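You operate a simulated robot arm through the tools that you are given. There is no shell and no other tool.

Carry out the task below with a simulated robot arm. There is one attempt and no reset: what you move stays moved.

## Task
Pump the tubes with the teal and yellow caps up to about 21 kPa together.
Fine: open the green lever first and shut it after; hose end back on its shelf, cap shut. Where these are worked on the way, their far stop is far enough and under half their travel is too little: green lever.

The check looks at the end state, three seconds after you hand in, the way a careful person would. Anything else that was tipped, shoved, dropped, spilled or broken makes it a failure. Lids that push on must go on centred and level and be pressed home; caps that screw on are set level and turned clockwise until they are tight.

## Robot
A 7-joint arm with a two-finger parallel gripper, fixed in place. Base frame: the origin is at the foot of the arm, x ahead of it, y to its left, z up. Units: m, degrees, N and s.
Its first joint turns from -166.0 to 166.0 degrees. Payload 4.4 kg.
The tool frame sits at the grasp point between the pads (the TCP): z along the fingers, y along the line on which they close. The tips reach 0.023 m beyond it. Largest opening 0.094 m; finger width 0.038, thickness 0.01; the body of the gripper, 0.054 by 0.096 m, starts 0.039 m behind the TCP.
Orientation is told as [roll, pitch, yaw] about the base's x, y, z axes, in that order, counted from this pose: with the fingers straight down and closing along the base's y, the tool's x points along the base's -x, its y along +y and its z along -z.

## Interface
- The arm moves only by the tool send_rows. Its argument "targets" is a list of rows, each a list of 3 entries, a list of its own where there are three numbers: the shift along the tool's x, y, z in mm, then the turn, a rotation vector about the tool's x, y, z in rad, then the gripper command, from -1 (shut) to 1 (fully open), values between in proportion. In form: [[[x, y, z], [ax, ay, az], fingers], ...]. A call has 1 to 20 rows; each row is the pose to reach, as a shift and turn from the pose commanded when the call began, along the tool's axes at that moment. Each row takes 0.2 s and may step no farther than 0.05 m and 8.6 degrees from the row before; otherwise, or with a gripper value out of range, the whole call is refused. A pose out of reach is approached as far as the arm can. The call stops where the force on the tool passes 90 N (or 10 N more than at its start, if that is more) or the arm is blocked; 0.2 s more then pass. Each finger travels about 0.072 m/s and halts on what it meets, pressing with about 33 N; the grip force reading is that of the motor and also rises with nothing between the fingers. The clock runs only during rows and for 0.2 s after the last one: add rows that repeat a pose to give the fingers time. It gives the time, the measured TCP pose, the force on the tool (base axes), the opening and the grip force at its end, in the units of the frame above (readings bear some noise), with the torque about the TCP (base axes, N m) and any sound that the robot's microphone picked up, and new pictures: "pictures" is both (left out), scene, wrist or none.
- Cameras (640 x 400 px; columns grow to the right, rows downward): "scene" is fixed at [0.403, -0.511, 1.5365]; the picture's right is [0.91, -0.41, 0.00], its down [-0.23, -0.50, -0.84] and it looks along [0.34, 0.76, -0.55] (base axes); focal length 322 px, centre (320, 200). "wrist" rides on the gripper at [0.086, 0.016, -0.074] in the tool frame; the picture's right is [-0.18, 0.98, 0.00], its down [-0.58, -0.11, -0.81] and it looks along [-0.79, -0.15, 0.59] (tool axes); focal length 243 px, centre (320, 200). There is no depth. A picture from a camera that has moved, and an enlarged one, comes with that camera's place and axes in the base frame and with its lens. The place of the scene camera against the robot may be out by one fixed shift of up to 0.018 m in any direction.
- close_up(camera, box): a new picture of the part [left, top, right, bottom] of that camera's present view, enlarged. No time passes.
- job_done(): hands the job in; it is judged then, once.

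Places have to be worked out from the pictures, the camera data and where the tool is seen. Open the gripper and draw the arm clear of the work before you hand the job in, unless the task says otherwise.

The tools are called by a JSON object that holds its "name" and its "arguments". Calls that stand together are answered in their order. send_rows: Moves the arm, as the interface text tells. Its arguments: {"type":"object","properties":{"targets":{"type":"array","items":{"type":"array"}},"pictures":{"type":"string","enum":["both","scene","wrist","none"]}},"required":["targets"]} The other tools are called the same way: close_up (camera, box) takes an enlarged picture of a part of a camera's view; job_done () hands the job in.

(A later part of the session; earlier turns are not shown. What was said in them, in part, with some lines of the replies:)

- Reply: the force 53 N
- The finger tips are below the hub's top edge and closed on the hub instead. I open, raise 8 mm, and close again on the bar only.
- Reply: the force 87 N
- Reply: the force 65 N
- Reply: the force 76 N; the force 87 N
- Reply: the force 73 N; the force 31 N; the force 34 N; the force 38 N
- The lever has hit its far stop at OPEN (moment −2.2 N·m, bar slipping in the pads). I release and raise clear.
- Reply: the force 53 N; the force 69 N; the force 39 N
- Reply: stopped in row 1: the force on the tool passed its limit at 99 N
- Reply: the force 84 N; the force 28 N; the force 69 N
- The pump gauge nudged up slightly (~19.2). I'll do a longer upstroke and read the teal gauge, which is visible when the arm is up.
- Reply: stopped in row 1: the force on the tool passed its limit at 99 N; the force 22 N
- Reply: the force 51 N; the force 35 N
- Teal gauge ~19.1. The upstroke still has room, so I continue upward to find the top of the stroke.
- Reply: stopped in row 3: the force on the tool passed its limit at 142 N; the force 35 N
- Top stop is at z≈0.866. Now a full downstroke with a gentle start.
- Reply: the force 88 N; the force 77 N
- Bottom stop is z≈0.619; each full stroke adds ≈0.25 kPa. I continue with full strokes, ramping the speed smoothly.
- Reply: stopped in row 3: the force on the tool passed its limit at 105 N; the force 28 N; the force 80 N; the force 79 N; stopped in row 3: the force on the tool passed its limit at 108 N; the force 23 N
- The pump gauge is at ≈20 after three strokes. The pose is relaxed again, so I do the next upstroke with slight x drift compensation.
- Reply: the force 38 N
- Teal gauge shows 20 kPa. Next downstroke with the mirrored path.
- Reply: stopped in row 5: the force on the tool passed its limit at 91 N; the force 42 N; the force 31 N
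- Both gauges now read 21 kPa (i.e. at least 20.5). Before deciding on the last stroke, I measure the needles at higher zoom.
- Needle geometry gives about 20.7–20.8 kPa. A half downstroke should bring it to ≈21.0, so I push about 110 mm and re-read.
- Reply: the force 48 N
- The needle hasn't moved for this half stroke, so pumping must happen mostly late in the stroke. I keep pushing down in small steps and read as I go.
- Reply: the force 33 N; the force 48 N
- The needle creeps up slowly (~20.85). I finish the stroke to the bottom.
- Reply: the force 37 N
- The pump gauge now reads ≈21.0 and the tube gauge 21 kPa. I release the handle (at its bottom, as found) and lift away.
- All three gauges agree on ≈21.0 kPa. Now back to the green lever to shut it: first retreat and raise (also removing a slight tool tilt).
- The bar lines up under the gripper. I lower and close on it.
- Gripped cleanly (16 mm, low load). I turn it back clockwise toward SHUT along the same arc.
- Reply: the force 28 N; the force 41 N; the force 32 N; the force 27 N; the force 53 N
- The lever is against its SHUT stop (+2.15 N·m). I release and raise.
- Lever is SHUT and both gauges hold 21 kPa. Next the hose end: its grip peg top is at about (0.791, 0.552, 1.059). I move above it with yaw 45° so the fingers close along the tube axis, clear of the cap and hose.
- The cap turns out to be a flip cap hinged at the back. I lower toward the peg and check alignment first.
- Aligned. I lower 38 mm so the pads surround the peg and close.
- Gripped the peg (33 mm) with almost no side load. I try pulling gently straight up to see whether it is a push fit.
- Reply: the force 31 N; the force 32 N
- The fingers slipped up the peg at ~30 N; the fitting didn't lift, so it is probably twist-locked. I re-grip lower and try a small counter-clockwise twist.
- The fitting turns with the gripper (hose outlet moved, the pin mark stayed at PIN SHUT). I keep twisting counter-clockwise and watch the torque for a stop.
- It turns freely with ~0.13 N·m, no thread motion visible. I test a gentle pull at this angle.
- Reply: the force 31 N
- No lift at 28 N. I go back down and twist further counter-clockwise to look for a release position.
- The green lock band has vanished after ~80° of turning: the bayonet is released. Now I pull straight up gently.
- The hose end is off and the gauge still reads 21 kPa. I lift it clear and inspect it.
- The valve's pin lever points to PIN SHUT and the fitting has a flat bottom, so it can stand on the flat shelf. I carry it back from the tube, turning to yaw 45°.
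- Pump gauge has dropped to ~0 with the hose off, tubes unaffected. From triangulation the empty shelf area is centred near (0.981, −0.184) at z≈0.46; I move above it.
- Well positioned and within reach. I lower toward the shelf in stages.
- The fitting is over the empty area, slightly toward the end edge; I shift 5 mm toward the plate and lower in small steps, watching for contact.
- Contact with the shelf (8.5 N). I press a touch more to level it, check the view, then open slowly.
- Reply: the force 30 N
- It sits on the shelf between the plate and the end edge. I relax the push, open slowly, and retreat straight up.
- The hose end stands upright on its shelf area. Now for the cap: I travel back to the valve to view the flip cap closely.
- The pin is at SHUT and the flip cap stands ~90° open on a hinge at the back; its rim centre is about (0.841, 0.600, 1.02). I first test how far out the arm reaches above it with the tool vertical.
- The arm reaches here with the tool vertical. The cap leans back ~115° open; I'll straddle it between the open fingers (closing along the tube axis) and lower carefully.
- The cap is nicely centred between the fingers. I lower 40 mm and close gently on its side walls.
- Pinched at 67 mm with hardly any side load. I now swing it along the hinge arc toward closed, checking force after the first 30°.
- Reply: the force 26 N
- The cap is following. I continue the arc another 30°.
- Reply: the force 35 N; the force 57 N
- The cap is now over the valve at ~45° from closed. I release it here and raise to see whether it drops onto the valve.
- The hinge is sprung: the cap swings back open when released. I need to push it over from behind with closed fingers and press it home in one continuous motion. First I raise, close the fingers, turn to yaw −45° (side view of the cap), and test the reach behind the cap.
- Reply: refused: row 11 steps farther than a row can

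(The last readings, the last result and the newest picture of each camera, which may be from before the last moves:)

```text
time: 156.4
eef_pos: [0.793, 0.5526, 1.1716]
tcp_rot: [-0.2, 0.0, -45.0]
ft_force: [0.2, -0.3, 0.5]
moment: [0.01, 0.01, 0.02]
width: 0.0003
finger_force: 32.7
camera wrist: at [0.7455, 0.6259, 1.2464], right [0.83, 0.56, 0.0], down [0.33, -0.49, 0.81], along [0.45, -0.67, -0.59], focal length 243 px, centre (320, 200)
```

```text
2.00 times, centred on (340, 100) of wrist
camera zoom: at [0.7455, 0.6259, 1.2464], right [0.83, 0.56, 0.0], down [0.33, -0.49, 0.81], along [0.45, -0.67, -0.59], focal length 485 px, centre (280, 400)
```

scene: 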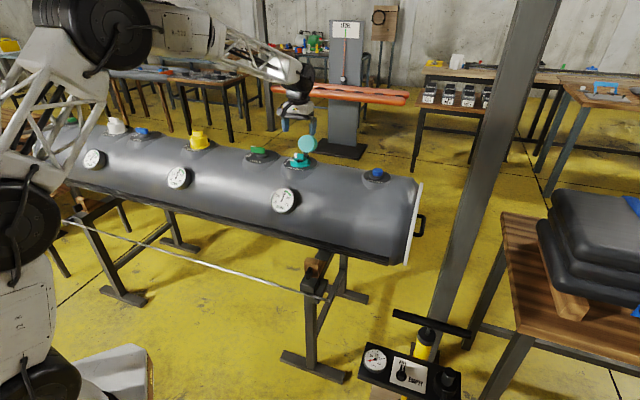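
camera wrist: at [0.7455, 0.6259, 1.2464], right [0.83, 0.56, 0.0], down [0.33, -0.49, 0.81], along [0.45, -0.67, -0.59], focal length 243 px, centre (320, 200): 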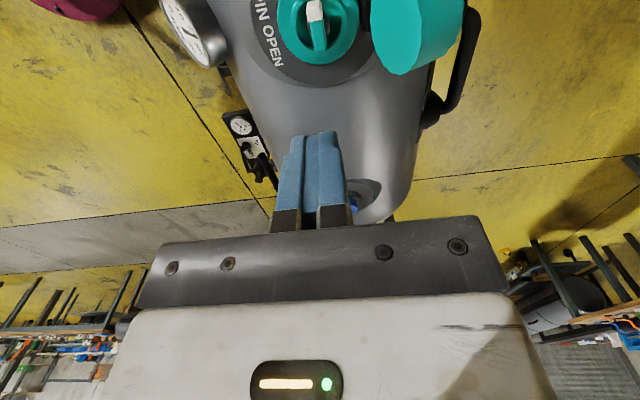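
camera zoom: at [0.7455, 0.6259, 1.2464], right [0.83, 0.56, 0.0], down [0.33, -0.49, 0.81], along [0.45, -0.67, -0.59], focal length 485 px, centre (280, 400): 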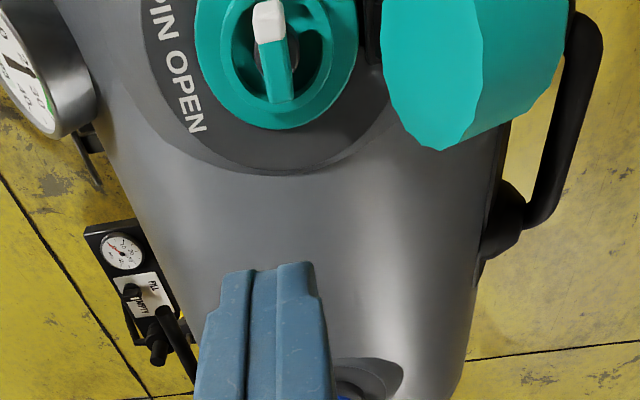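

{"name": "send_rows", "arguments": {"targets": [[[0, 40, 0], [0, 0, 0], -1], [[0, 80, 0], [0, 0, 0], -1], [[0, 118, 0], [0, 0, 0], -1], [[0, 118, 0], [0, 0, 0], -1]], "pictures": "both"}}

{"name": "close_up", "arguments": {"camera": "wrist", "box": [200, 0, 480, 200]}}

```text
time: 157.4
eef_pos: [0.8755, 0.6373, 1.1706]
tcp_rot: [-0.1, -0.1, -45.0]
ft_force: [-0.9, 0.2, -0.8]
moment: [0.01, 0.0, 0.01]
width: 0.0
finger_force: 32.7
camera wrist: at [0.8284, 0.7109, 1.2442], right [0.83, 0.56, 0.0], down [0.33, -0.49, 0.81], along [0.46, -0.67, -0.59], focal length 243 px, centre (320, 200)
```

scene: 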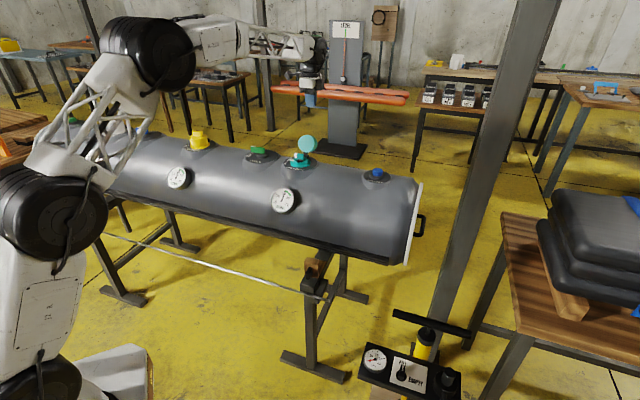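
wrist: 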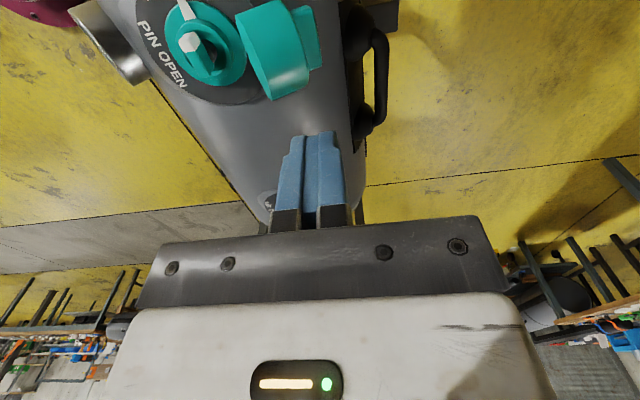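

```text
2.00 times, centred on (340, 100) of wrist
camera zoom: at [0.8284, 0.7109, 1.2442], right [0.83, 0.56, 0.0], down [0.33, -0.49, 0.81], along [0.46, -0.67, -0.59], focal length 485 px, centre (280, 400)
```

zoom: 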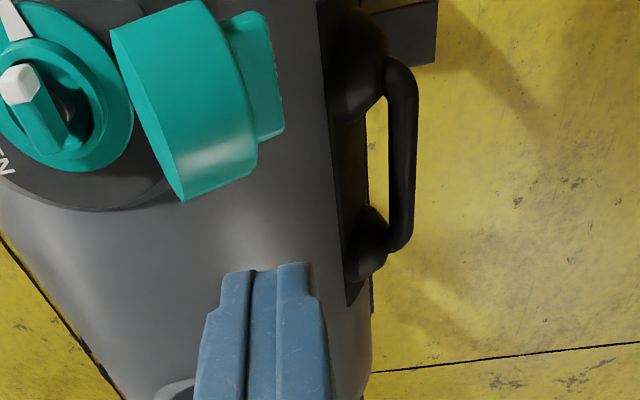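

Reach behind the cap is fine, and the side view shows the cup with its lift-bar. Plan: use only the rear finger (gripper open, straddling the cap front-to-back) to push the cap over and then press it down. I open, shift back 41 mm, and lower.

{"name": "send_rows", "arguments": {"targets": [[[0, -10, 0], [0, 0, 0], 0], [[0, -25, 0], [0, 0, 0], 0.6], [[0, -41, 0], [0, 0, 0], 1], [[0, -41, 10], [0, 0, 0], 1], [[0, -41, 45], [0, 0, 0], 1], [[0, -41, 75], [0, 0, 0], 1]], "pictures": "both"}}

{"name": "close_up", "arguments": {"camera": "wrist", "box": [180, 20, 480, 230]}}

{"name": "close_up", "arguments": {"camera": "scene", "box": [260, 90, 350, 180]}}

```text
time: 158.8
eef_pos: [0.8481, 0.6063, 1.0978]
tcp_rot: [-0.1, -0.1, -45.0]
ft_force: [-0.6, -0.7, 0.6]
moment: [-0.01, 0.01, -0.03]
width: 0.0941
finger_force: 0.1
camera wrist: at [0.8004, 0.6796, 1.1719], right [0.83, 0.56, 0.0], down [0.33, -0.49, 0.81], along [0.46, -0.67, -0.59], focal length 243 px, centre (320, 200)
```

scene: 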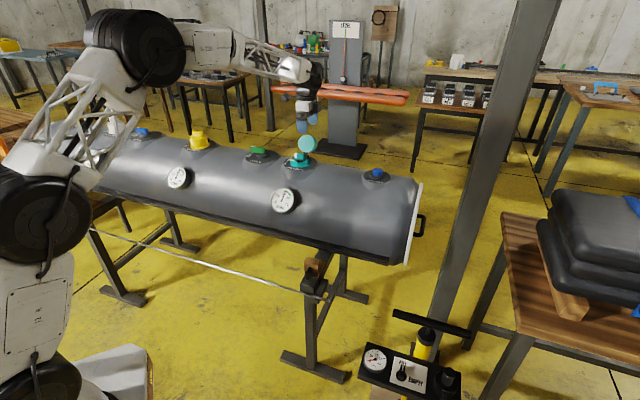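
wrist: 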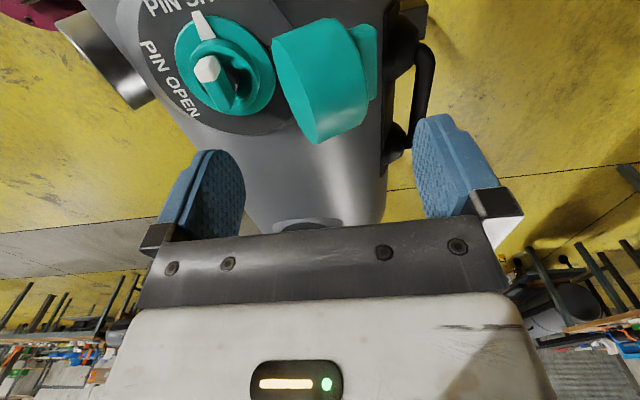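

```text
1.90 times, centred on (330, 125) of wrist
camera zoom: at [0.8004, 0.6796, 1.1719], right [0.83, 0.56, 0.0], down [0.33, -0.49, 0.81], along [0.46, -0.67, -0.59], focal length 462 px, centre (301, 343)
```

zoom: 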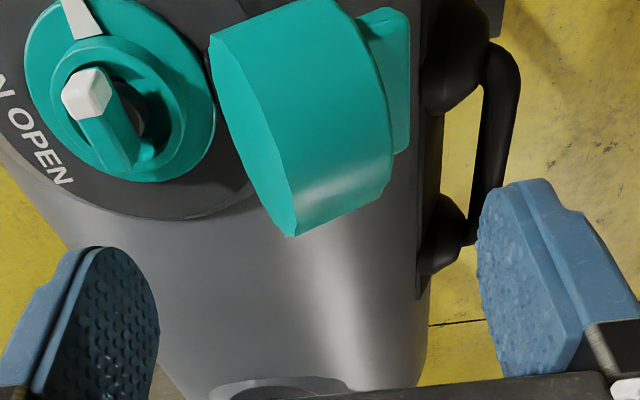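

```text
4.44 times, centred on (305, 135) of scene
camera zoom: at [0.403, -0.511, 1.5365], right [0.91, -0.41, 0.0], down [-0.23, -0.5, -0.84], along [0.34, 0.76, -0.55], focal length 1430 px, centre (387, 489)
```

zoom: 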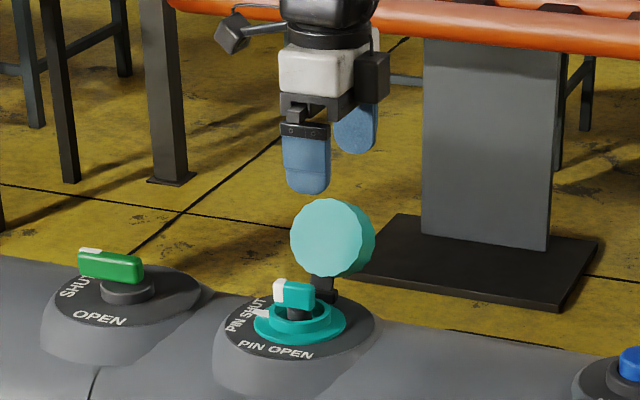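

Side view shows the cap is ~99° open with its hinge near u≈0.055 behind the valve axis. I lower the rear finger to just behind the cap's top edge (above the lift bar) and check before pushing.

{"name": "send_rows", "arguments": {"targets": [[[2, -5, 20], [0, 0, 0], 1], [[2, -9, 41], [0, 0, 0], 1]], "pictures": "both"}}

{"name": "close_up", "arguments": {"camera": "wrist", "box": [180, 20, 480, 230]}}

{"name": "close_up", "arguments": {"camera": "scene", "box": [260, 90, 350, 180]}}

```text
time: 159.4
eef_pos: [0.8413, 0.6023, 1.0556]
tcp_rot: [0.0, -0.1, -45.0]
ft_force: [-0.2, -0.2, 0.4]
moment: [0.0, -0.02, 0.01]
width: 0.094
finger_force: 0.1
camera wrist: at [0.7931, 0.6751, 1.1306], right [0.83, 0.56, 0.0], down [0.33, -0.49, 0.81], along [0.46, -0.67, -0.59], focal length 243 px, centre (320, 200)
```

scene: 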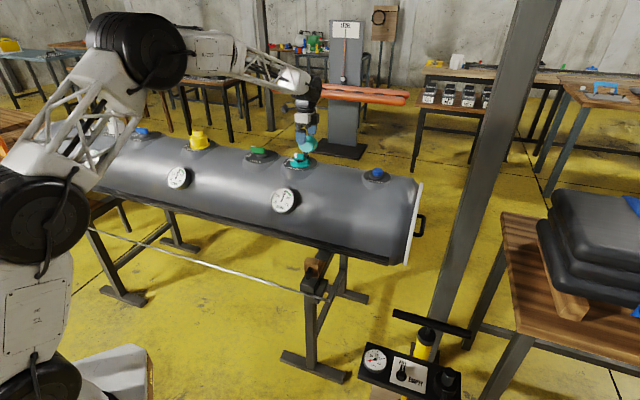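
wrist: 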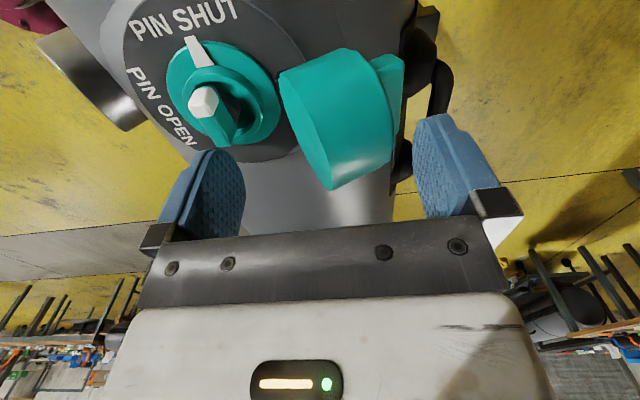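

```text
1.90 times, centred on (330, 125) of wrist
camera zoom: at [0.7931, 0.6751, 1.1306], right [0.83, 0.56, 0.0], down [0.33, -0.49, 0.81], along [0.46, -0.67, -0.59], focal length 462 px, centre (301, 343)
```

zoom: 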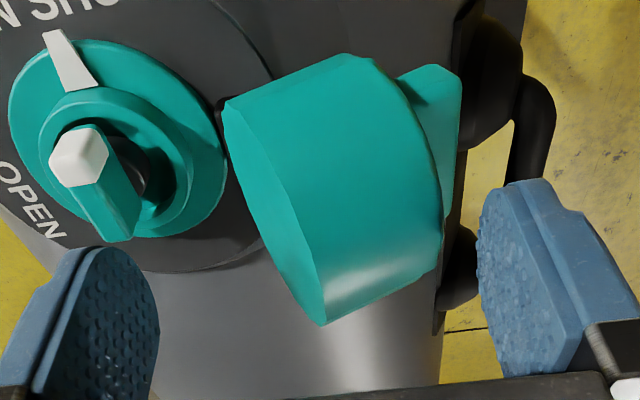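

```text
4.44 times, centred on (305, 135) of scene
camera zoom: at [0.403, -0.511, 1.5365], right [0.91, -0.41, 0.0], down [-0.23, -0.5, -0.84], along [0.34, 0.76, -0.55], focal length 1430 px, centre (387, 489)
```

zoom: 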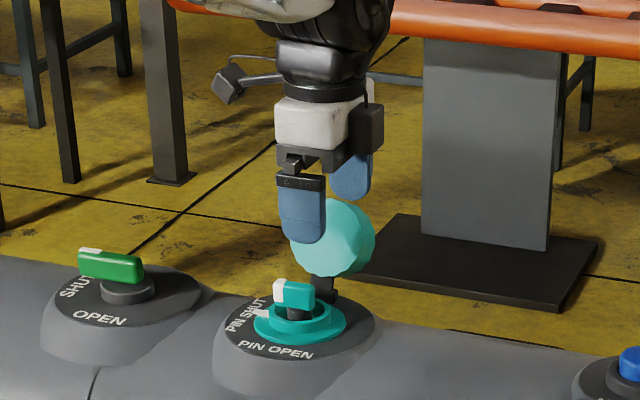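

The rear finger sits behind the cap's upper edge with ~13 mm overlap. I push the first ~30° along the computed arc.

{"name": "send_rows", "arguments": {"targets": [[[0, -8, 0], [0, 0, 0], 1], [[0, -13.3, -1.4], [0, 0, 0], 1], [[0, -20.5, -5.8], [0, 0, 0], 1], [[0, -27.8, -9.8], [0, 0, 0], 1], [[0, -35.1, -13], [0, 0, 0], 1], [[0, -42.4, -15], [0, 0, 0], 1], [[0, -49.6, -16.4], [0, 0, 0], 1]], "pictures": "both"}}

{"name": "close_up", "arguments": {"camera": "wrist", "box": [180, 20, 480, 230]}}

{"name": "close_up", "arguments": {"camera": "scene", "box": [260, 90, 350, 180]}}

```text
time: 161.0
eef_pos: [0.8052, 0.5674, 1.0733]
tcp_rot: [0.0, 0.0, -45.1]
ft_force: [0.6, 0.6, 0.2]
moment: [0.07, 0.01, 0.0]
width: 0.0939
finger_force: 0.1
camera wrist: at [0.7569, 0.6408, 1.1469], right [0.83, 0.56, 0.0], down [0.33, -0.49, 0.81], along [0.46, -0.67, -0.59], focal length 243 px, centre (320, 200)
```

scene: 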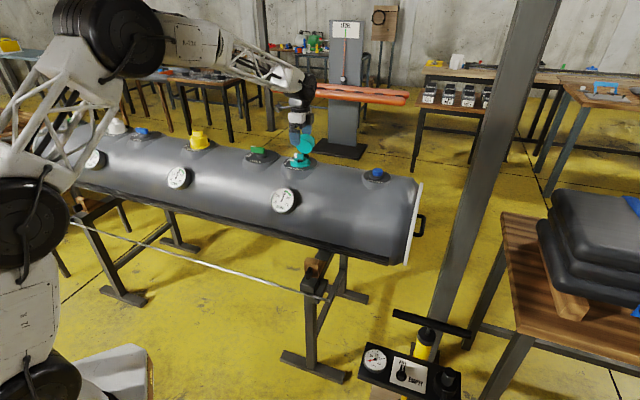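
wrist: 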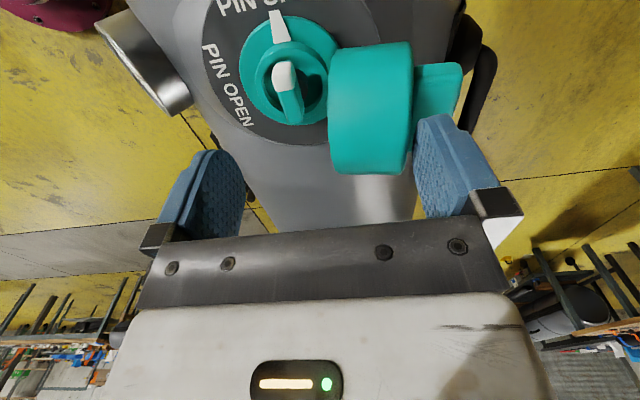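

```text
1.90 times, centred on (330, 125) of wrist
camera zoom: at [0.7569, 0.6408, 1.1469], right [0.83, 0.56, 0.0], down [0.33, -0.49, 0.81], along [0.46, -0.67, -0.59], focal length 462 px, centre (301, 343)
```

zoom: 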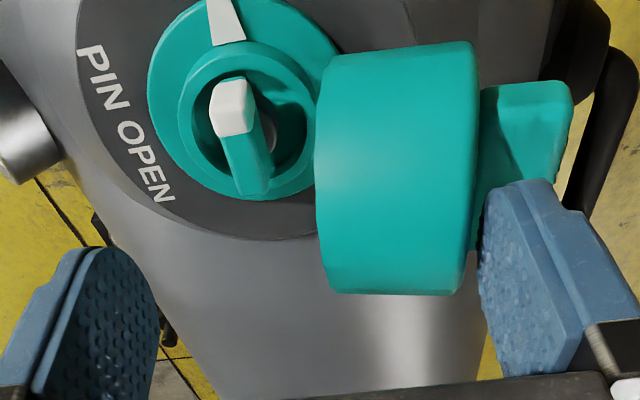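

```text
4.44 times, centred on (305, 135) of scene
camera zoom: at [0.403, -0.511, 1.5365], right [0.91, -0.41, 0.0], down [-0.23, -0.5, -0.84], along [0.34, 0.76, -0.55], focal length 1430 px, centre (387, 489)
```

zoom: 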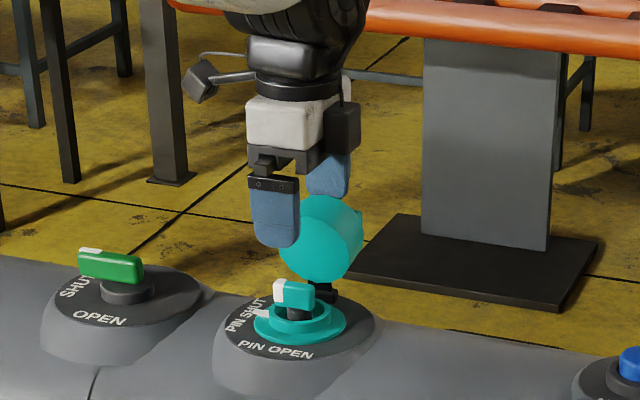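

The cap is following the finger with negligible force. I continue the arc to ~60°.

{"name": "send_rows", "arguments": {"targets": [[[0, -6.7, 0.5], [0, 0, 0], 1], [[0, -12.2, 0.6], [0, 0, 0], 1], [[0, -17.7, 0.8], [0, 0, 0], 1], [[0, -23.2, 1.3], [0, 0, 0], 1], [[0, -28.8, 2.0], [0, 0, 0], 1], [[0, -34.2, 3.4], [0, 0, 0], 1], [[0, -39.5, 5.0], [0, 0, 0], 1]], "pictures": "both"}}

{"name": "close_up", "arguments": {"camera": "wrist", "box": [180, 20, 480, 230]}}

{"name": "close_up", "arguments": {"camera": "scene", "box": [260, 90, 350, 180]}}

```text
time: 162.6
eef_pos: [0.7769, 0.5388, 1.0682]
tcp_rot: [-0.2, -0.1, -45.0]
ft_force: [0.0, 0.3, -0.1]
moment: [0.0, -0.03, -0.01]
width: 0.0941
finger_force: 0.0
camera wrist: at [0.7293, 0.6121, 1.1418], right [0.83, 0.57, 0.0], down [0.33, -0.49, 0.81], along [0.46, -0.67, -0.59], focal length 243 px, centre (320, 200)
```

scene: 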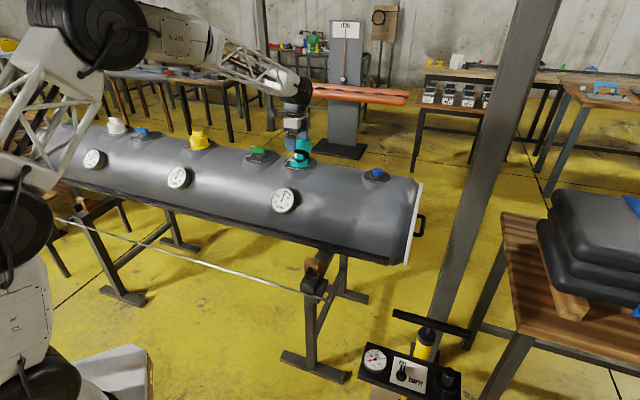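
wrist: 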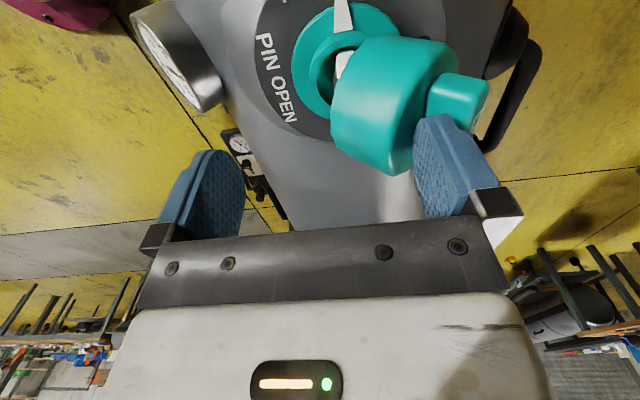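

```text
1.90 times, centred on (330, 125) of wrist
camera zoom: at [0.7293, 0.6121, 1.1418], right [0.83, 0.57, 0.0], down [0.33, -0.49, 0.81], along [0.46, -0.67, -0.59], focal length 462 px, centre (301, 343)
```

zoom: 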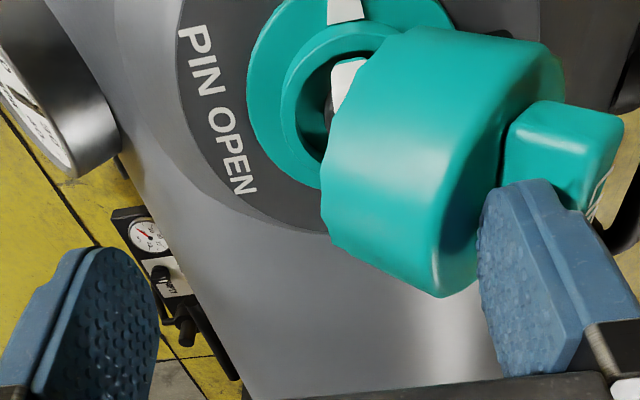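

```text
4.44 times, centred on (305, 135) of scene
camera zoom: at [0.403, -0.511, 1.5365], right [0.91, -0.41, 0.0], down [-0.23, -0.5, -0.84], along [0.34, 0.76, -0.55], focal length 1430 px, centre (387, 489)
```

zoom: 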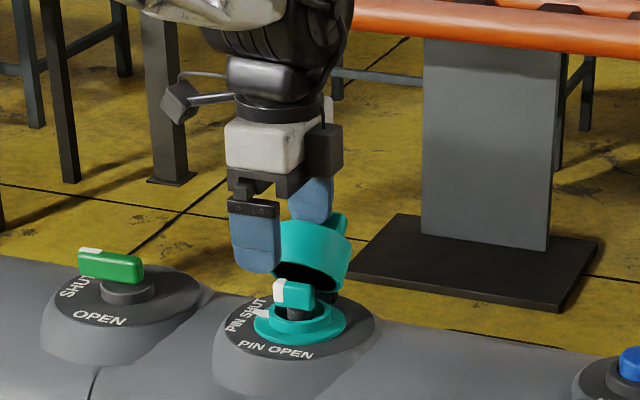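

It's working: the cap is ~45° from closed. I continue the arc downwards.

{"name": "send_rows", "arguments": {"targets": [[[0, -5, 1.9], [0, 0, 0], 1], [[0, -9.6, 4.1], [0, 0, 0], 1], [[0, -14.4, 6.7], [0, 0, 0], 1], [[0, -19.1, 9.7], [0, 0, 0], 1], [[0, -23.6, 13], [0, 0, 0], 1], [[0, -28, 16.5], [0, 0, 0], 1], [[0, -32, 20.4], [0, 0, 0], 1], [[0, -35.8, 24.4], [0, 0, 0], 1]], "pictures": "both"}}

{"name": "close_up", "arguments": {"camera": "wrist", "box": [180, 20, 480, 230]}}

{"name": "close_up", "arguments": {"camera": "scene", "box": [260, 90, 350, 180]}}

```text
time: 164.4
eef_pos: [0.7528, 0.5145, 1.0451]
tcp_rot: [-0.1, -0.1, -45.0]
ft_force: [-10.4, -18.2, 18.7]
moment: [0.29, -0.44, -0.31]
width: 0.0851
finger_force: 0.1
camera wrist: at [0.7041, 0.5875, 1.1184], right [0.83, 0.56, 0.0], down [0.33, -0.49, 0.81], along [0.46, -0.67, -0.59], focal length 243 px, centre (320, 200)
```

scene: 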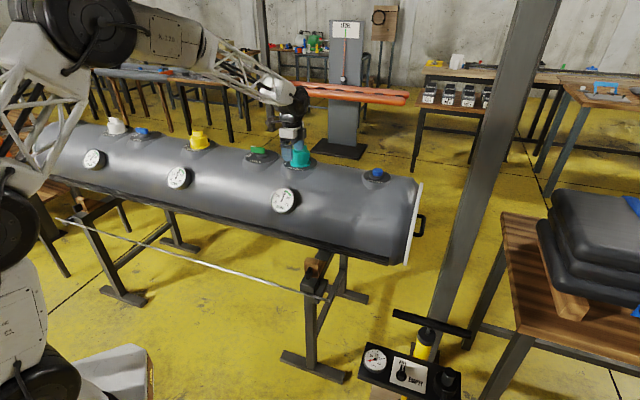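
wrist: 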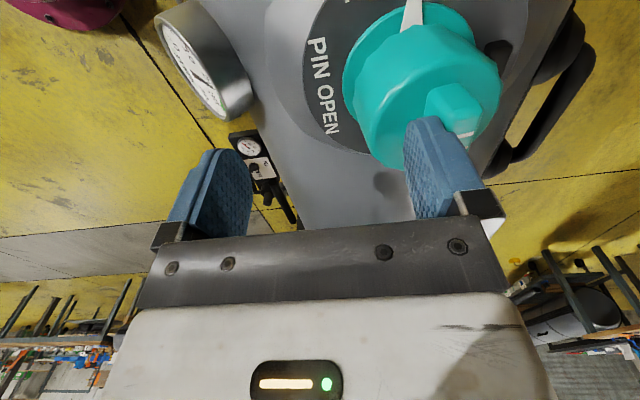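

```text
1.90 times, centred on (330, 125) of wrist
camera zoom: at [0.7041, 0.5875, 1.1184], right [0.83, 0.56, 0.0], down [0.33, -0.49, 0.81], along [0.46, -0.67, -0.59], focal length 462 px, centre (301, 343)
```

zoom: 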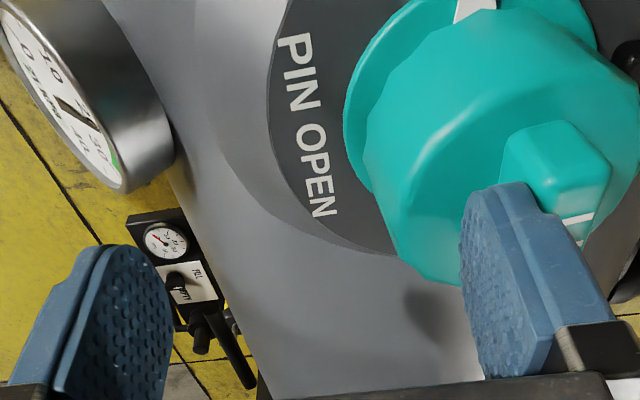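

```text
4.44 times, centred on (305, 135) of scene
camera zoom: at [0.403, -0.511, 1.5365], right [0.91, -0.41, 0.0], down [-0.23, -0.5, -0.84], along [0.34, 0.76, -0.55], focal length 1430 px, centre (387, 489)
```

zoom: 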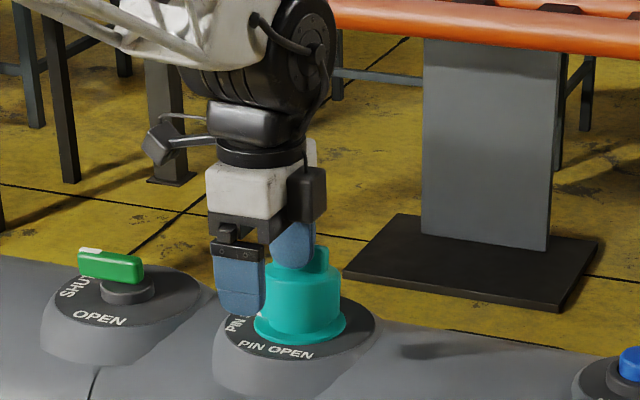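

The cap is now almost down on the valve; the finger is wedged by the lift bar. I ease forward a few mm and press down.

{"name": "send_rows", "arguments": {"targets": [[[0, -4, 0], [0, 0, 0], 1], [[0, -6, 2], [0, 0, 0], 1], [[0, -7, 5], [0, 0, 0], 1], [[0, -7, 8], [0, 0, 0], 1]], "pictures": "both"}}

{"name": "close_up", "arguments": {"camera": "wrist", "box": [180, 20, 480, 230]}}

{"name": "close_up", "arguments": {"camera": "scene", "box": [270, 110, 340, 180]}}

```text
time: 165.4
eef_pos: [0.7467, 0.509, 1.0358]
tcp_rot: [0.0, 0.1, -45.1]
ft_force: [-16.0, -6.9, 11.1]
moment: [0.35, -0.21, 0.32]
width: 0.0872
finger_force: 0.1
camera wrist: at [0.6986, 0.5826, 1.1107], right [0.82, 0.57, 0.0], down [0.33, -0.49, 0.81], along [0.46, -0.67, -0.59], focal length 243 px, centre (320, 200)
```

scene: 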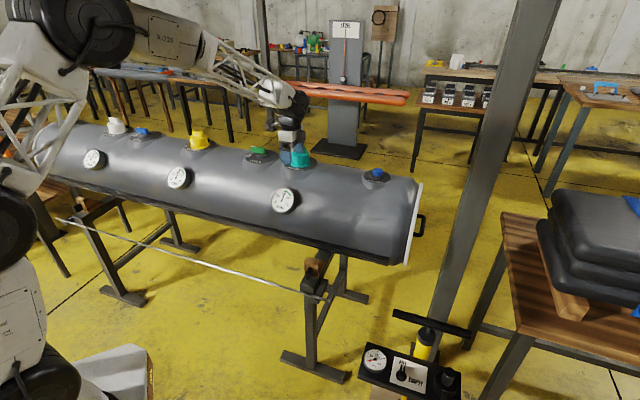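
wrist: 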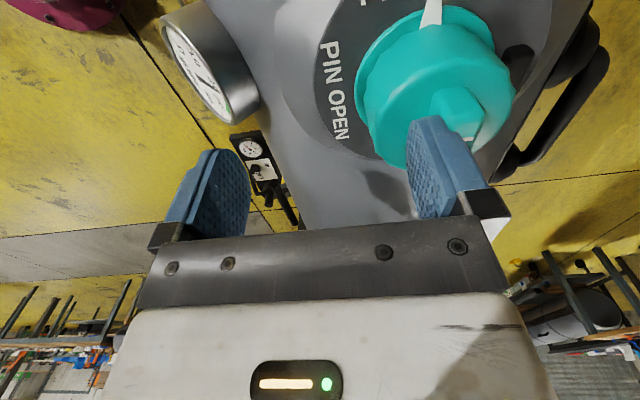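

```text
1.90 times, centred on (330, 125) of wrist
camera zoom: at [0.6986, 0.5826, 1.1107], right [0.82, 0.57, 0.0], down [0.33, -0.49, 0.81], along [0.46, -0.67, -0.59], focal length 462 px, centre (301, 343)
```

zoom: 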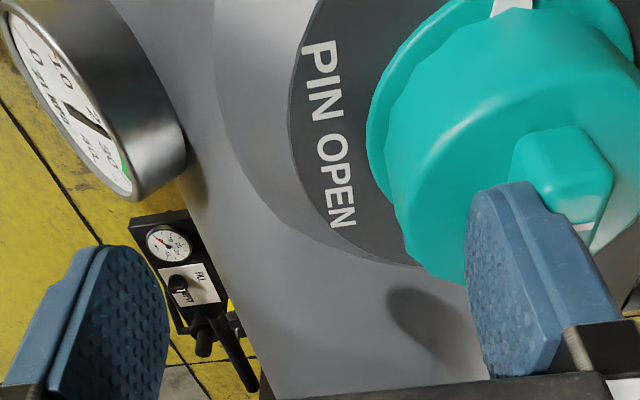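

```text
5.71 times, centred on (305, 145) of scene
camera zoom: at [0.403, -0.511, 1.5365], right [0.91, -0.41, 0.0], down [-0.23, -0.5, -0.84], along [0.34, 0.76, -0.55], focal length 1838 px, centre (406, 514)
```

zoom: 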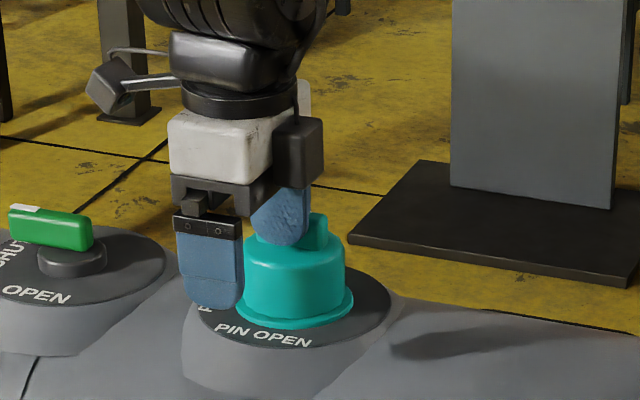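

The cap is seated over the valve; I keep pressing down with the fingertip to drive it home, watching the force.

{"name": "send_rows", "arguments": {"targets": [[[0, -2, 2], [0, 0, 0], 1], [[0, -2, 4], [0, 0, 0], 1], [[0, -2, 6], [0, 0, 0], 1]], "pictures": "wrist"}}

{"name": "close_up", "arguments": {"camera": "scene", "box": [270, 110, 340, 180]}}

```text
time: 166.2
eef_pos: [0.7464, 0.5082, 1.0315]
tcp_rot: [0.1, -0.1, -44.9]
ft_force: [-2.7, -10.1, 23.0]
moment: [0.79, -0.71, -0.19]
width: 0.0901
finger_force: 0.1
camera wrist: at [0.6977, 0.5808, 1.1059], right [0.83, 0.56, 0.0], down [0.33, -0.49, 0.81], along [0.46, -0.67, -0.59], focal length 243 px, centre (320, 200)
```

wrist: 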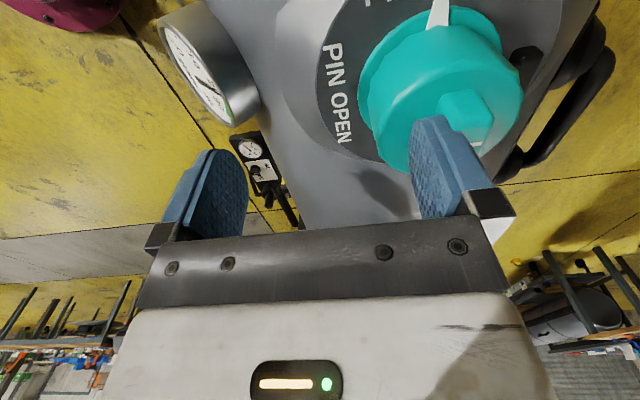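

```text
5.71 times, centred on (305, 145) of scene
camera zoom: at [0.403, -0.511, 1.5365], right [0.91, -0.41, 0.0], down [-0.23, -0.5, -0.84], along [0.34, 0.76, -0.55], focal length 1838 px, centre (406, 514)
```

zoom: 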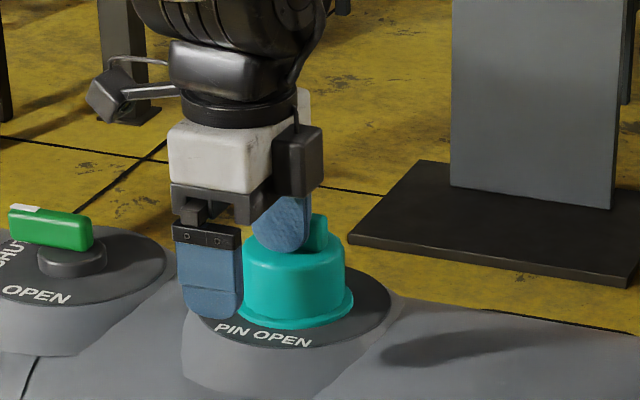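

{"name": "send_rows", "arguments": {"targets": [[[0, 0, 2], [0, 0, 0], 1], [[0, 0, 4], [0, 0, 0], 1], [[0, 0, 5], [0, 0, 0], 1]], "pictures": "none"}}

```text
time: 167.0
eef_pos: [0.745, 0.5084, 1.0298]
tcp_rot: [0.4, -0.1, -45.0]
ft_force: [2.4, -20.7, 83.5]
moment: [2.88, -2.89, -0.79]
width: 0.0887
finger_force: 0.0
```

The force rose to 83 N with only 1.7 mm of travel — looks like a hard stop. I ease off and check how the cap sits.

{"name": "send_rows", "arguments": {"targets": [[[0, 0, -3], [0, 0, 0], 1], [[0, -2, -6], [0, 0, 0], 1], [[0, -3, -12], [0, 0, 0], 1], [[0, -5, -30], [0, 0, 0], 1], [[0, -5, -60], [0, 0, 0], 1], [[0, -5, -90], [0, 0, 0], 1]], "pictures": "both"}}

{"name": "close_up", "arguments": {"camera": "scene", "box": [270, 120, 340, 180]}}

{"name": "close_up", "arguments": {"camera": "scene", "box": [165, 110, 235, 170]}}

{"name": "close_up", "arguments": {"camera": "wrist", "box": [300, 0, 540, 160]}}

```text
time: 168.4
eef_pos: [0.7402, 0.5048, 1.1127]
tcp_rot: [-0.2, 0.1, -45.0]
ft_force: [-0.2, -0.2, -0.1]
moment: [0.0, -0.01, -0.02]
width: 0.094
finger_force: 0.1
camera wrist: at [0.6929, 0.5776, 1.1869], right [0.82, 0.57, 0.0], down [0.34, -0.49, 0.81], along [0.45, -0.67, -0.59], focal length 243 px, centre (320, 200)
```

scene: 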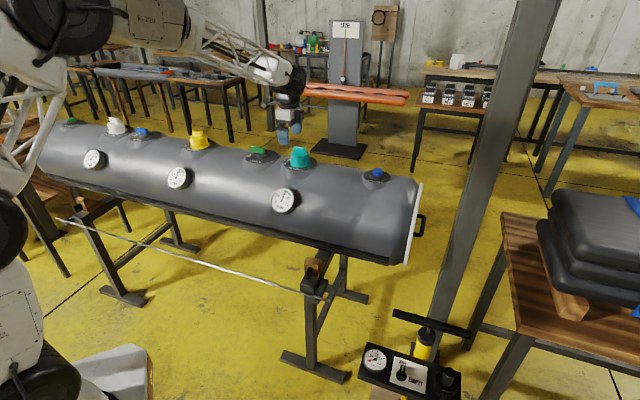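
wrist: 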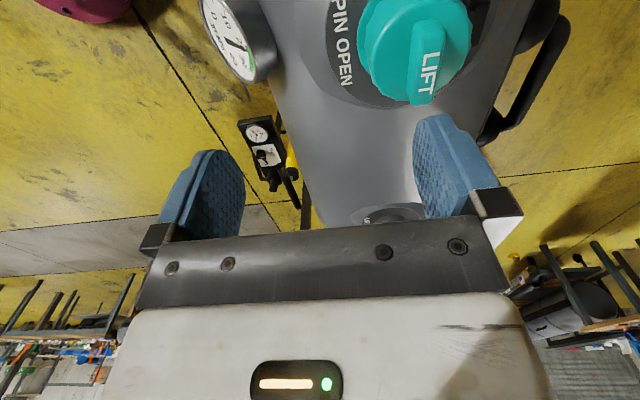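

```text
6.67 times, centred on (305, 150) of scene
camera zoom: at [0.403, -0.511, 1.5365], right [0.91, -0.41, 0.0], down [-0.23, -0.5, -0.84], along [0.34, 0.76, -0.55], focal length 2144 px, centre (420, 533)
```

zoom: 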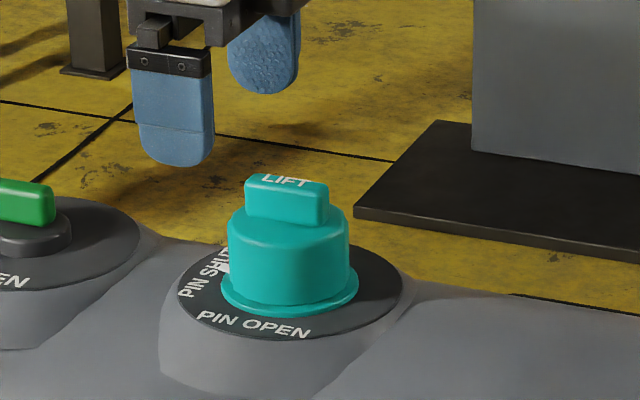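

```text
6.67 times, centred on (200, 140) of scene
camera zoom: at [0.403, -0.511, 1.5365], right [0.91, -0.41, 0.0], down [-0.23, -0.5, -0.84], along [0.34, 0.76, -0.55], focal length 2144 px, centre (1120, 600)
```

zoom: 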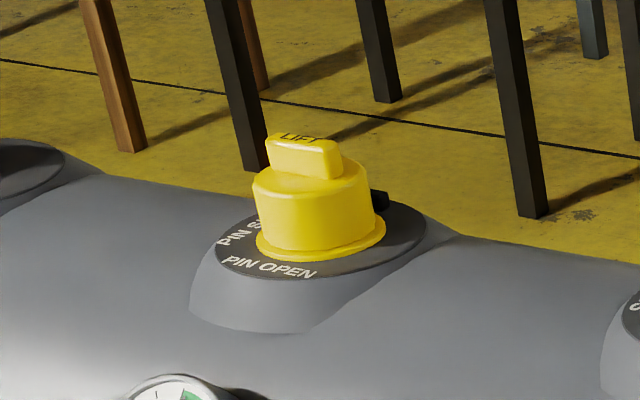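

```text
2.50 times, centred on (420, 80) of wrist
camera zoom: at [0.6929, 0.5776, 1.1869], right [0.82, 0.57, 0.0], down [0.34, -0.49, 0.81], along [0.45, -0.67, -0.59], focal length 606 px, centre (70, 500)
```

zoom: 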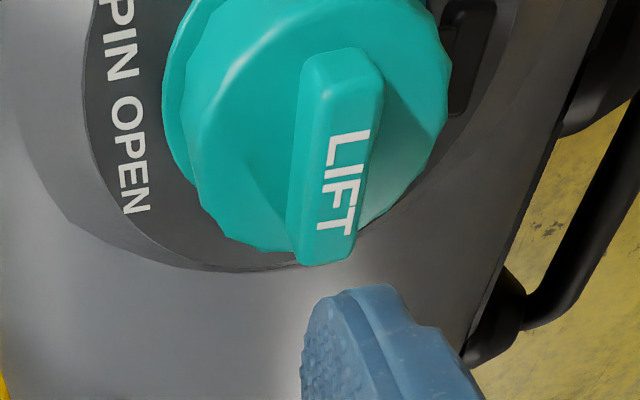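

The cap is closed, level and stays put, with the LIFT bar on top, just like the yellow one. To be sure it is pressed home, I press once more centrally on the bar with closed fingers.

{"name": "send_rows", "arguments": {"targets": [[[0, 20, -5], [0, 0, 0], 0.3], [[-1, 45, -5], [0, 0, 0], -0.4], [[-2, 70, -5], [0, 0, 0], -1], [[-2, 70, -5], [0, 0, 0], -1], [[-2, 70, -5], [0, 0, 0], -1], [[-2, 70, 20], [0, 0, 0], -1], [[-2, 70, 42], [0, 0, 0], -1]], "pictures": "both"}}

{"name": "close_up", "arguments": {"camera": "scene", "box": [270, 110, 340, 180]}}

{"name": "close_up", "arguments": {"camera": "wrist", "box": [220, 60, 440, 230]}}

```text
time: 170.0
eef_pos: [0.7924, 0.5522, 1.0729]
tcp_rot: [0.0, -0.1, -45.0]
ft_force: [-0.5, 0.6, 0.2]
moment: [0.02, 0.01, -0.01]
width: 0.0
finger_force: 33.2
camera wrist: at [0.7443, 0.6254, 1.148], right [0.83, 0.56, 0.0], down [0.33, -0.49, 0.81], along [0.46, -0.67, -0.59], focal length 243 px, centre (320, 200)
```

scene: 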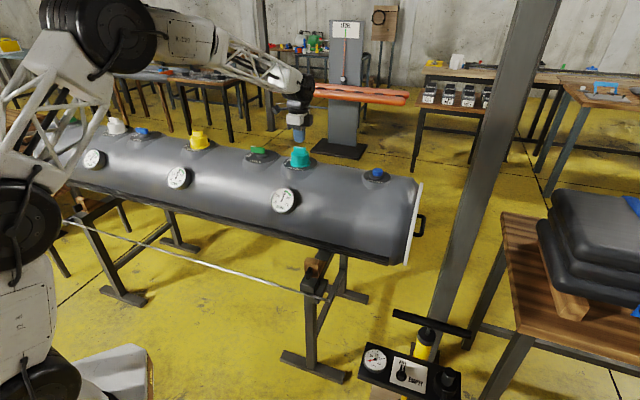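
wrist: 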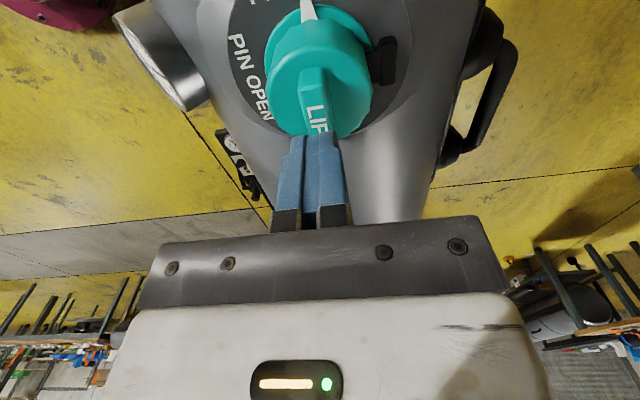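

```text
5.71 times, centred on (305, 145) of scene
camera zoom: at [0.403, -0.511, 1.5365], right [0.91, -0.41, 0.0], down [-0.23, -0.5, -0.84], along [0.34, 0.76, -0.55], focal length 1838 px, centre (406, 514)
```

zoom: 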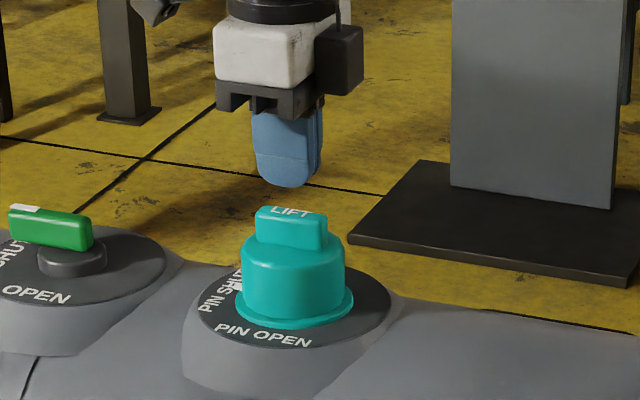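

```text
2.35 times, centred on (330, 145) of wrist
camera zoom: at [0.7443, 0.6254, 1.148], right [0.83, 0.56, 0.0], down [0.33, -0.49, 0.81], along [0.46, -0.67, -0.59], focal length 571 px, centre (296, 329)
```

zoom: 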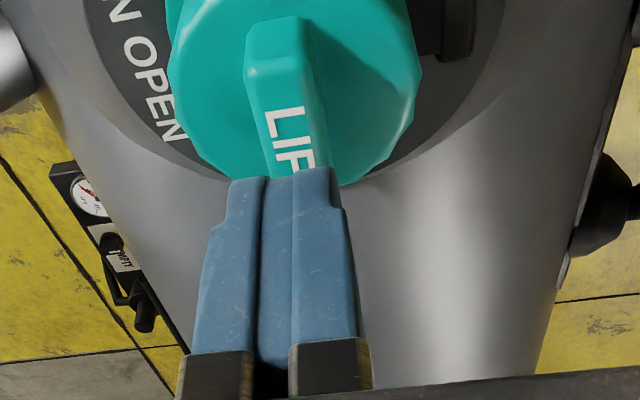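

{"name": "send_rows", "arguments": {"targets": [[[0, 0, 10], [0, 0, 0], -1], [[0, 0, 18], [0, 0, 0], -1], [[0, 0, 22], [0, 0, 0], -1]], "pictures": "none"}}

```text
time: 170.8
eef_pos: [0.7926, 0.5523, 1.0528]
tcp_rot: [0.1, -0.1, -44.9]
ft_force: [-10.7, -5.0, 23.8]
moment: [0.22, 0.57, 0.23]
width: 0.0
finger_force: 33.0
```

{"name": "send_rows", "arguments": {"targets": [[[0, 0, 1.5], [0, 0, 0], -1], [[0, 0, 3], [0, 0, 0], -1], [[0, 0, 3.8], [0, 0, 0], -1]], "pictures": "none"}}

```text
time: 171.7
eef_pos: [0.7921, 0.5523, 1.0528]
tcp_rot: [0.4, -0.1, -45.0]
ft_force: [-0.7, 1.0, 8.0]
moment: [0.09, 0.1, 0.09]
width: 0.0003
finger_force: 32.9
stopped in row 3: the force on the tool passed its limit at 93 N (the readings are from after the stop); the commanded pose is now the measured one
```

The cap took 93 N centrally without moving at all: it is fully home. I raise, open the gripper and draw the arm clear.

{"name": "send_rows", "arguments": {"targets": [[[0, 0, -10], [0, 0, 0], -1], [[0, 0, -40], [0, 0, 0], -1], [[0, -20, -85], [0, 0, 0], -0.5], [[0, -60, -120], [0, 0, 0], 0.2], [[0, -105, -145], [0, 0, 0], 1], [[0, -150, -165], [0, 0, 0], 1], [[0, -195, -180], [0, 0, 0], 1], [[0, -240, -190], [0, 0, 0], 1], [[0, -285, -200], [0, 0, 0], 1]], "pictures": "both"}}

{"name": "close_up", "arguments": {"camera": "scene", "box": [140, 110, 340, 230]}}

{"name": "close_up", "arguments": {"camera": "scene", "box": [340, 290, 500, 400]}}

{"name": "close_up", "arguments": {"camera": "scene", "box": [273, 190, 297, 206]}}

{"name": "close_up", "arguments": {"camera": "scene", "box": [168, 166, 192, 188]}}

```text
refused: row 4 steps farther than a row can; nothing moved
```

```text
3.20 times, centred on (240, 170) of scene
camera zoom: at [0.403, -0.511, 1.5365], right [0.91, -0.41, 0.0], down [-0.23, -0.5, -0.84], along [0.34, 0.76, -0.55], focal length 1029 px, centre (576, 296)
```

zoom: 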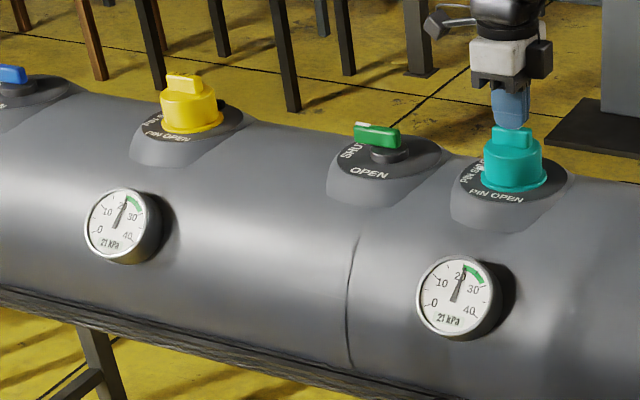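

```text
3.64 times, centred on (420, 345) of scene
camera zoom: at [0.403, -0.511, 1.5365], right [0.91, -0.41, 0.0], down [-0.23, -0.5, -0.84], along [0.34, 0.76, -0.55], focal length 1170 px, centre (-44, -327)
```

zoom: 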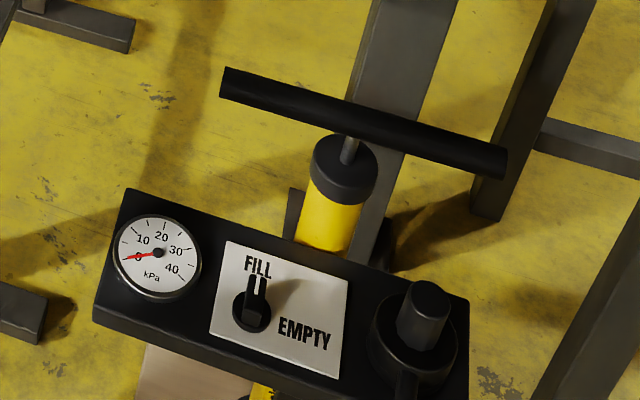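

```text
16.00 times, centred on (285, 198) of scene
camera zoom: at [0.403, -0.511, 1.5365], right [0.91, -0.41, 0.0], down [-0.23, -0.5, -0.84], along [0.34, 0.76, -0.55], focal length 5147 px, centre (880, 232)
```

zoom: 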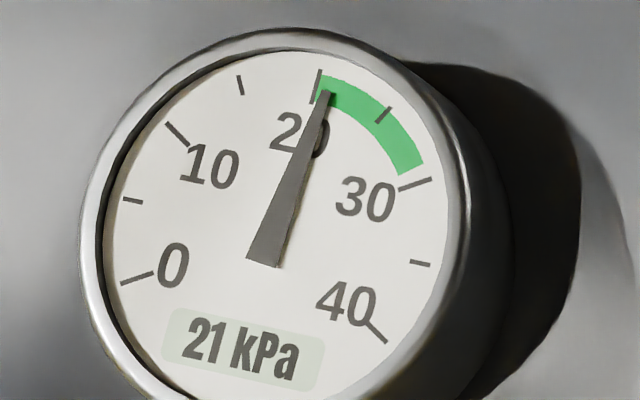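

```text
16.00 times, centred on (180, 177) of scene
camera zoom: at [0.403, -0.511, 1.5365], right [0.91, -0.41, 0.0], down [-0.23, -0.5, -0.84], along [0.34, 0.76, -0.55], focal length 5147 px, centre (2560, 568)
```

zoom: 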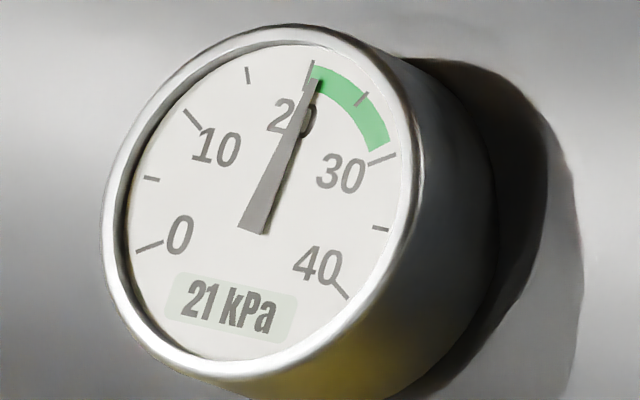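

Gauges hold 21 kPa, lever SHUT, hose end on the shelf. The retreat was refused only for step size; I resend with smaller steps.

{"name": "send_rows", "arguments": {"targets": [[[0, 0, -10], [0, 0, 0], -1], [[0, 0, -45], [0, 0, 0], -1], [[0, -15, -85], [0, 0, 0], -0.5], [[0, -45, -118], [0, 0, 0], 0.2], [[0, -85, -143], [0, 0, 0], 1], [[0, -128, -163], [0, 0, 0], 1], [[0, -172, -178], [0, 0, 0], 1], [[0, -217, -190], [0, 0, 0], 1], [[0, -262, -200], [0, 0, 0], 1], [[0, -300, -205], [0, 0, 0], 1]], "pictures": "both"}}

{"name": "close_up", "arguments": {"camera": "scene", "box": [240, 110, 350, 190]}}

{"name": "close_up", "arguments": {"camera": "scene", "box": [20, 100, 240, 240]}}

```text
time: 173.9
eef_pos: [0.581, 0.3417, 1.2544]
tcp_rot: [0.3, -0.1, -45.0]
ft_force: [-0.2, -0.1, -0.6]
moment: [0.03, -0.01, 0.01]
width: 0.0938
finger_force: 0.1
camera wrist: at [0.5333, 0.4152, 1.328], right [0.82, 0.57, 0.0], down [0.33, -0.49, 0.81], along [0.46, -0.66, -0.59], focal length 243 px, centre (320, 200)
```

scene: 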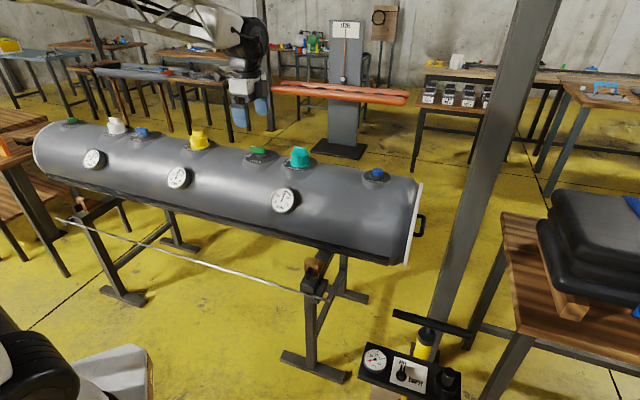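
wrist: 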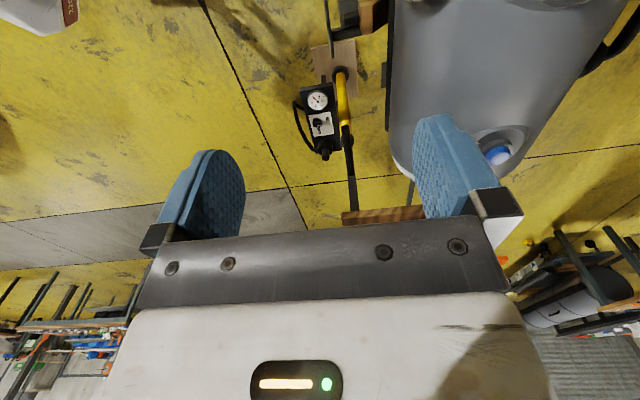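

```text
5.00 times, centred on (295, 150) of scene
camera zoom: at [0.403, -0.511, 1.5365], right [0.91, -0.41, 0.0], down [-0.23, -0.5, -0.84], along [0.34, 0.76, -0.55], focal length 1608 px, centre (445, 450)
```

zoom: 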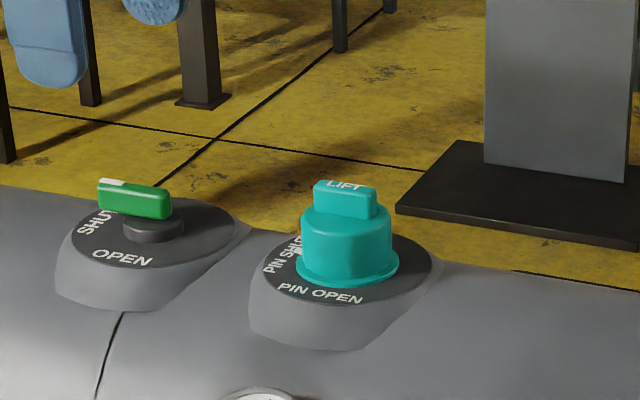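

```text
2.86 times, centred on (130, 170) of scene
camera zoom: at [0.403, -0.511, 1.5365], right [0.91, -0.41, 0.0], down [-0.23, -0.5, -0.84], along [0.34, 0.76, -0.55], focal length 919 px, centre (863, 286)
```

zoom: 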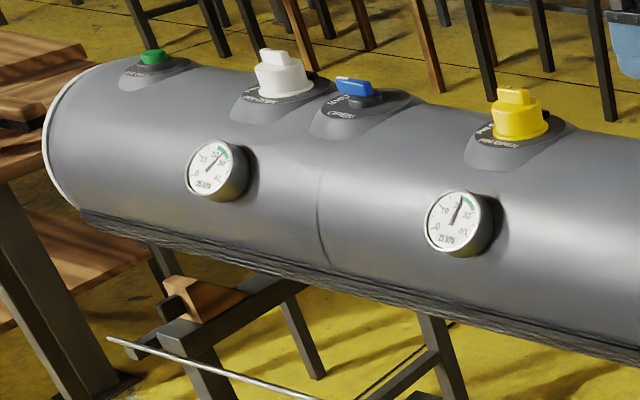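

The final check shows:
- **Pressure:** the teal and yellow tubes both read 21 kPa.
- **Lever:** the green lever is at SHUT.
- **Cap:** the teal cap is closed, level and pressed home.
- **Hose end:** it stands upright on the pump's flat panel. I saw nothing labelled as a shelf, so I took the panel's empty area to be it.
- **Pump handle:** it is down, as I found it.
- **Arm:** the gripper is open and clear of the work.

I am handing the job in.

{"name": "job_done", "arguments": {}}

```text
The job is handed in.
```

I pumped the teal and yellow tubes up to 21 kPa together and handed the job in. The result of the check hasn't come back to me.

- **Pressure:** both tube gauges read 21 kPa before I handed in. They stayed there after I took the hose off and shut the cap.
- **Green lever:** I turned it fully to the OPEN stop before pumping, and back to the SHUT stop afterwards.
- **Hose end:** it stands upright on the empty part of the pump's flat panel. I never found anything labelled as a shelf, so that spot is my best guess.
- **Teal cap:** it is closed and level. I pressed on it with 93 N and it did not move further.
- **Everything else:** the pump handle is back down, the selector is still on FILL, and the gripper is open and clear of the work. I saw nothing else moved.
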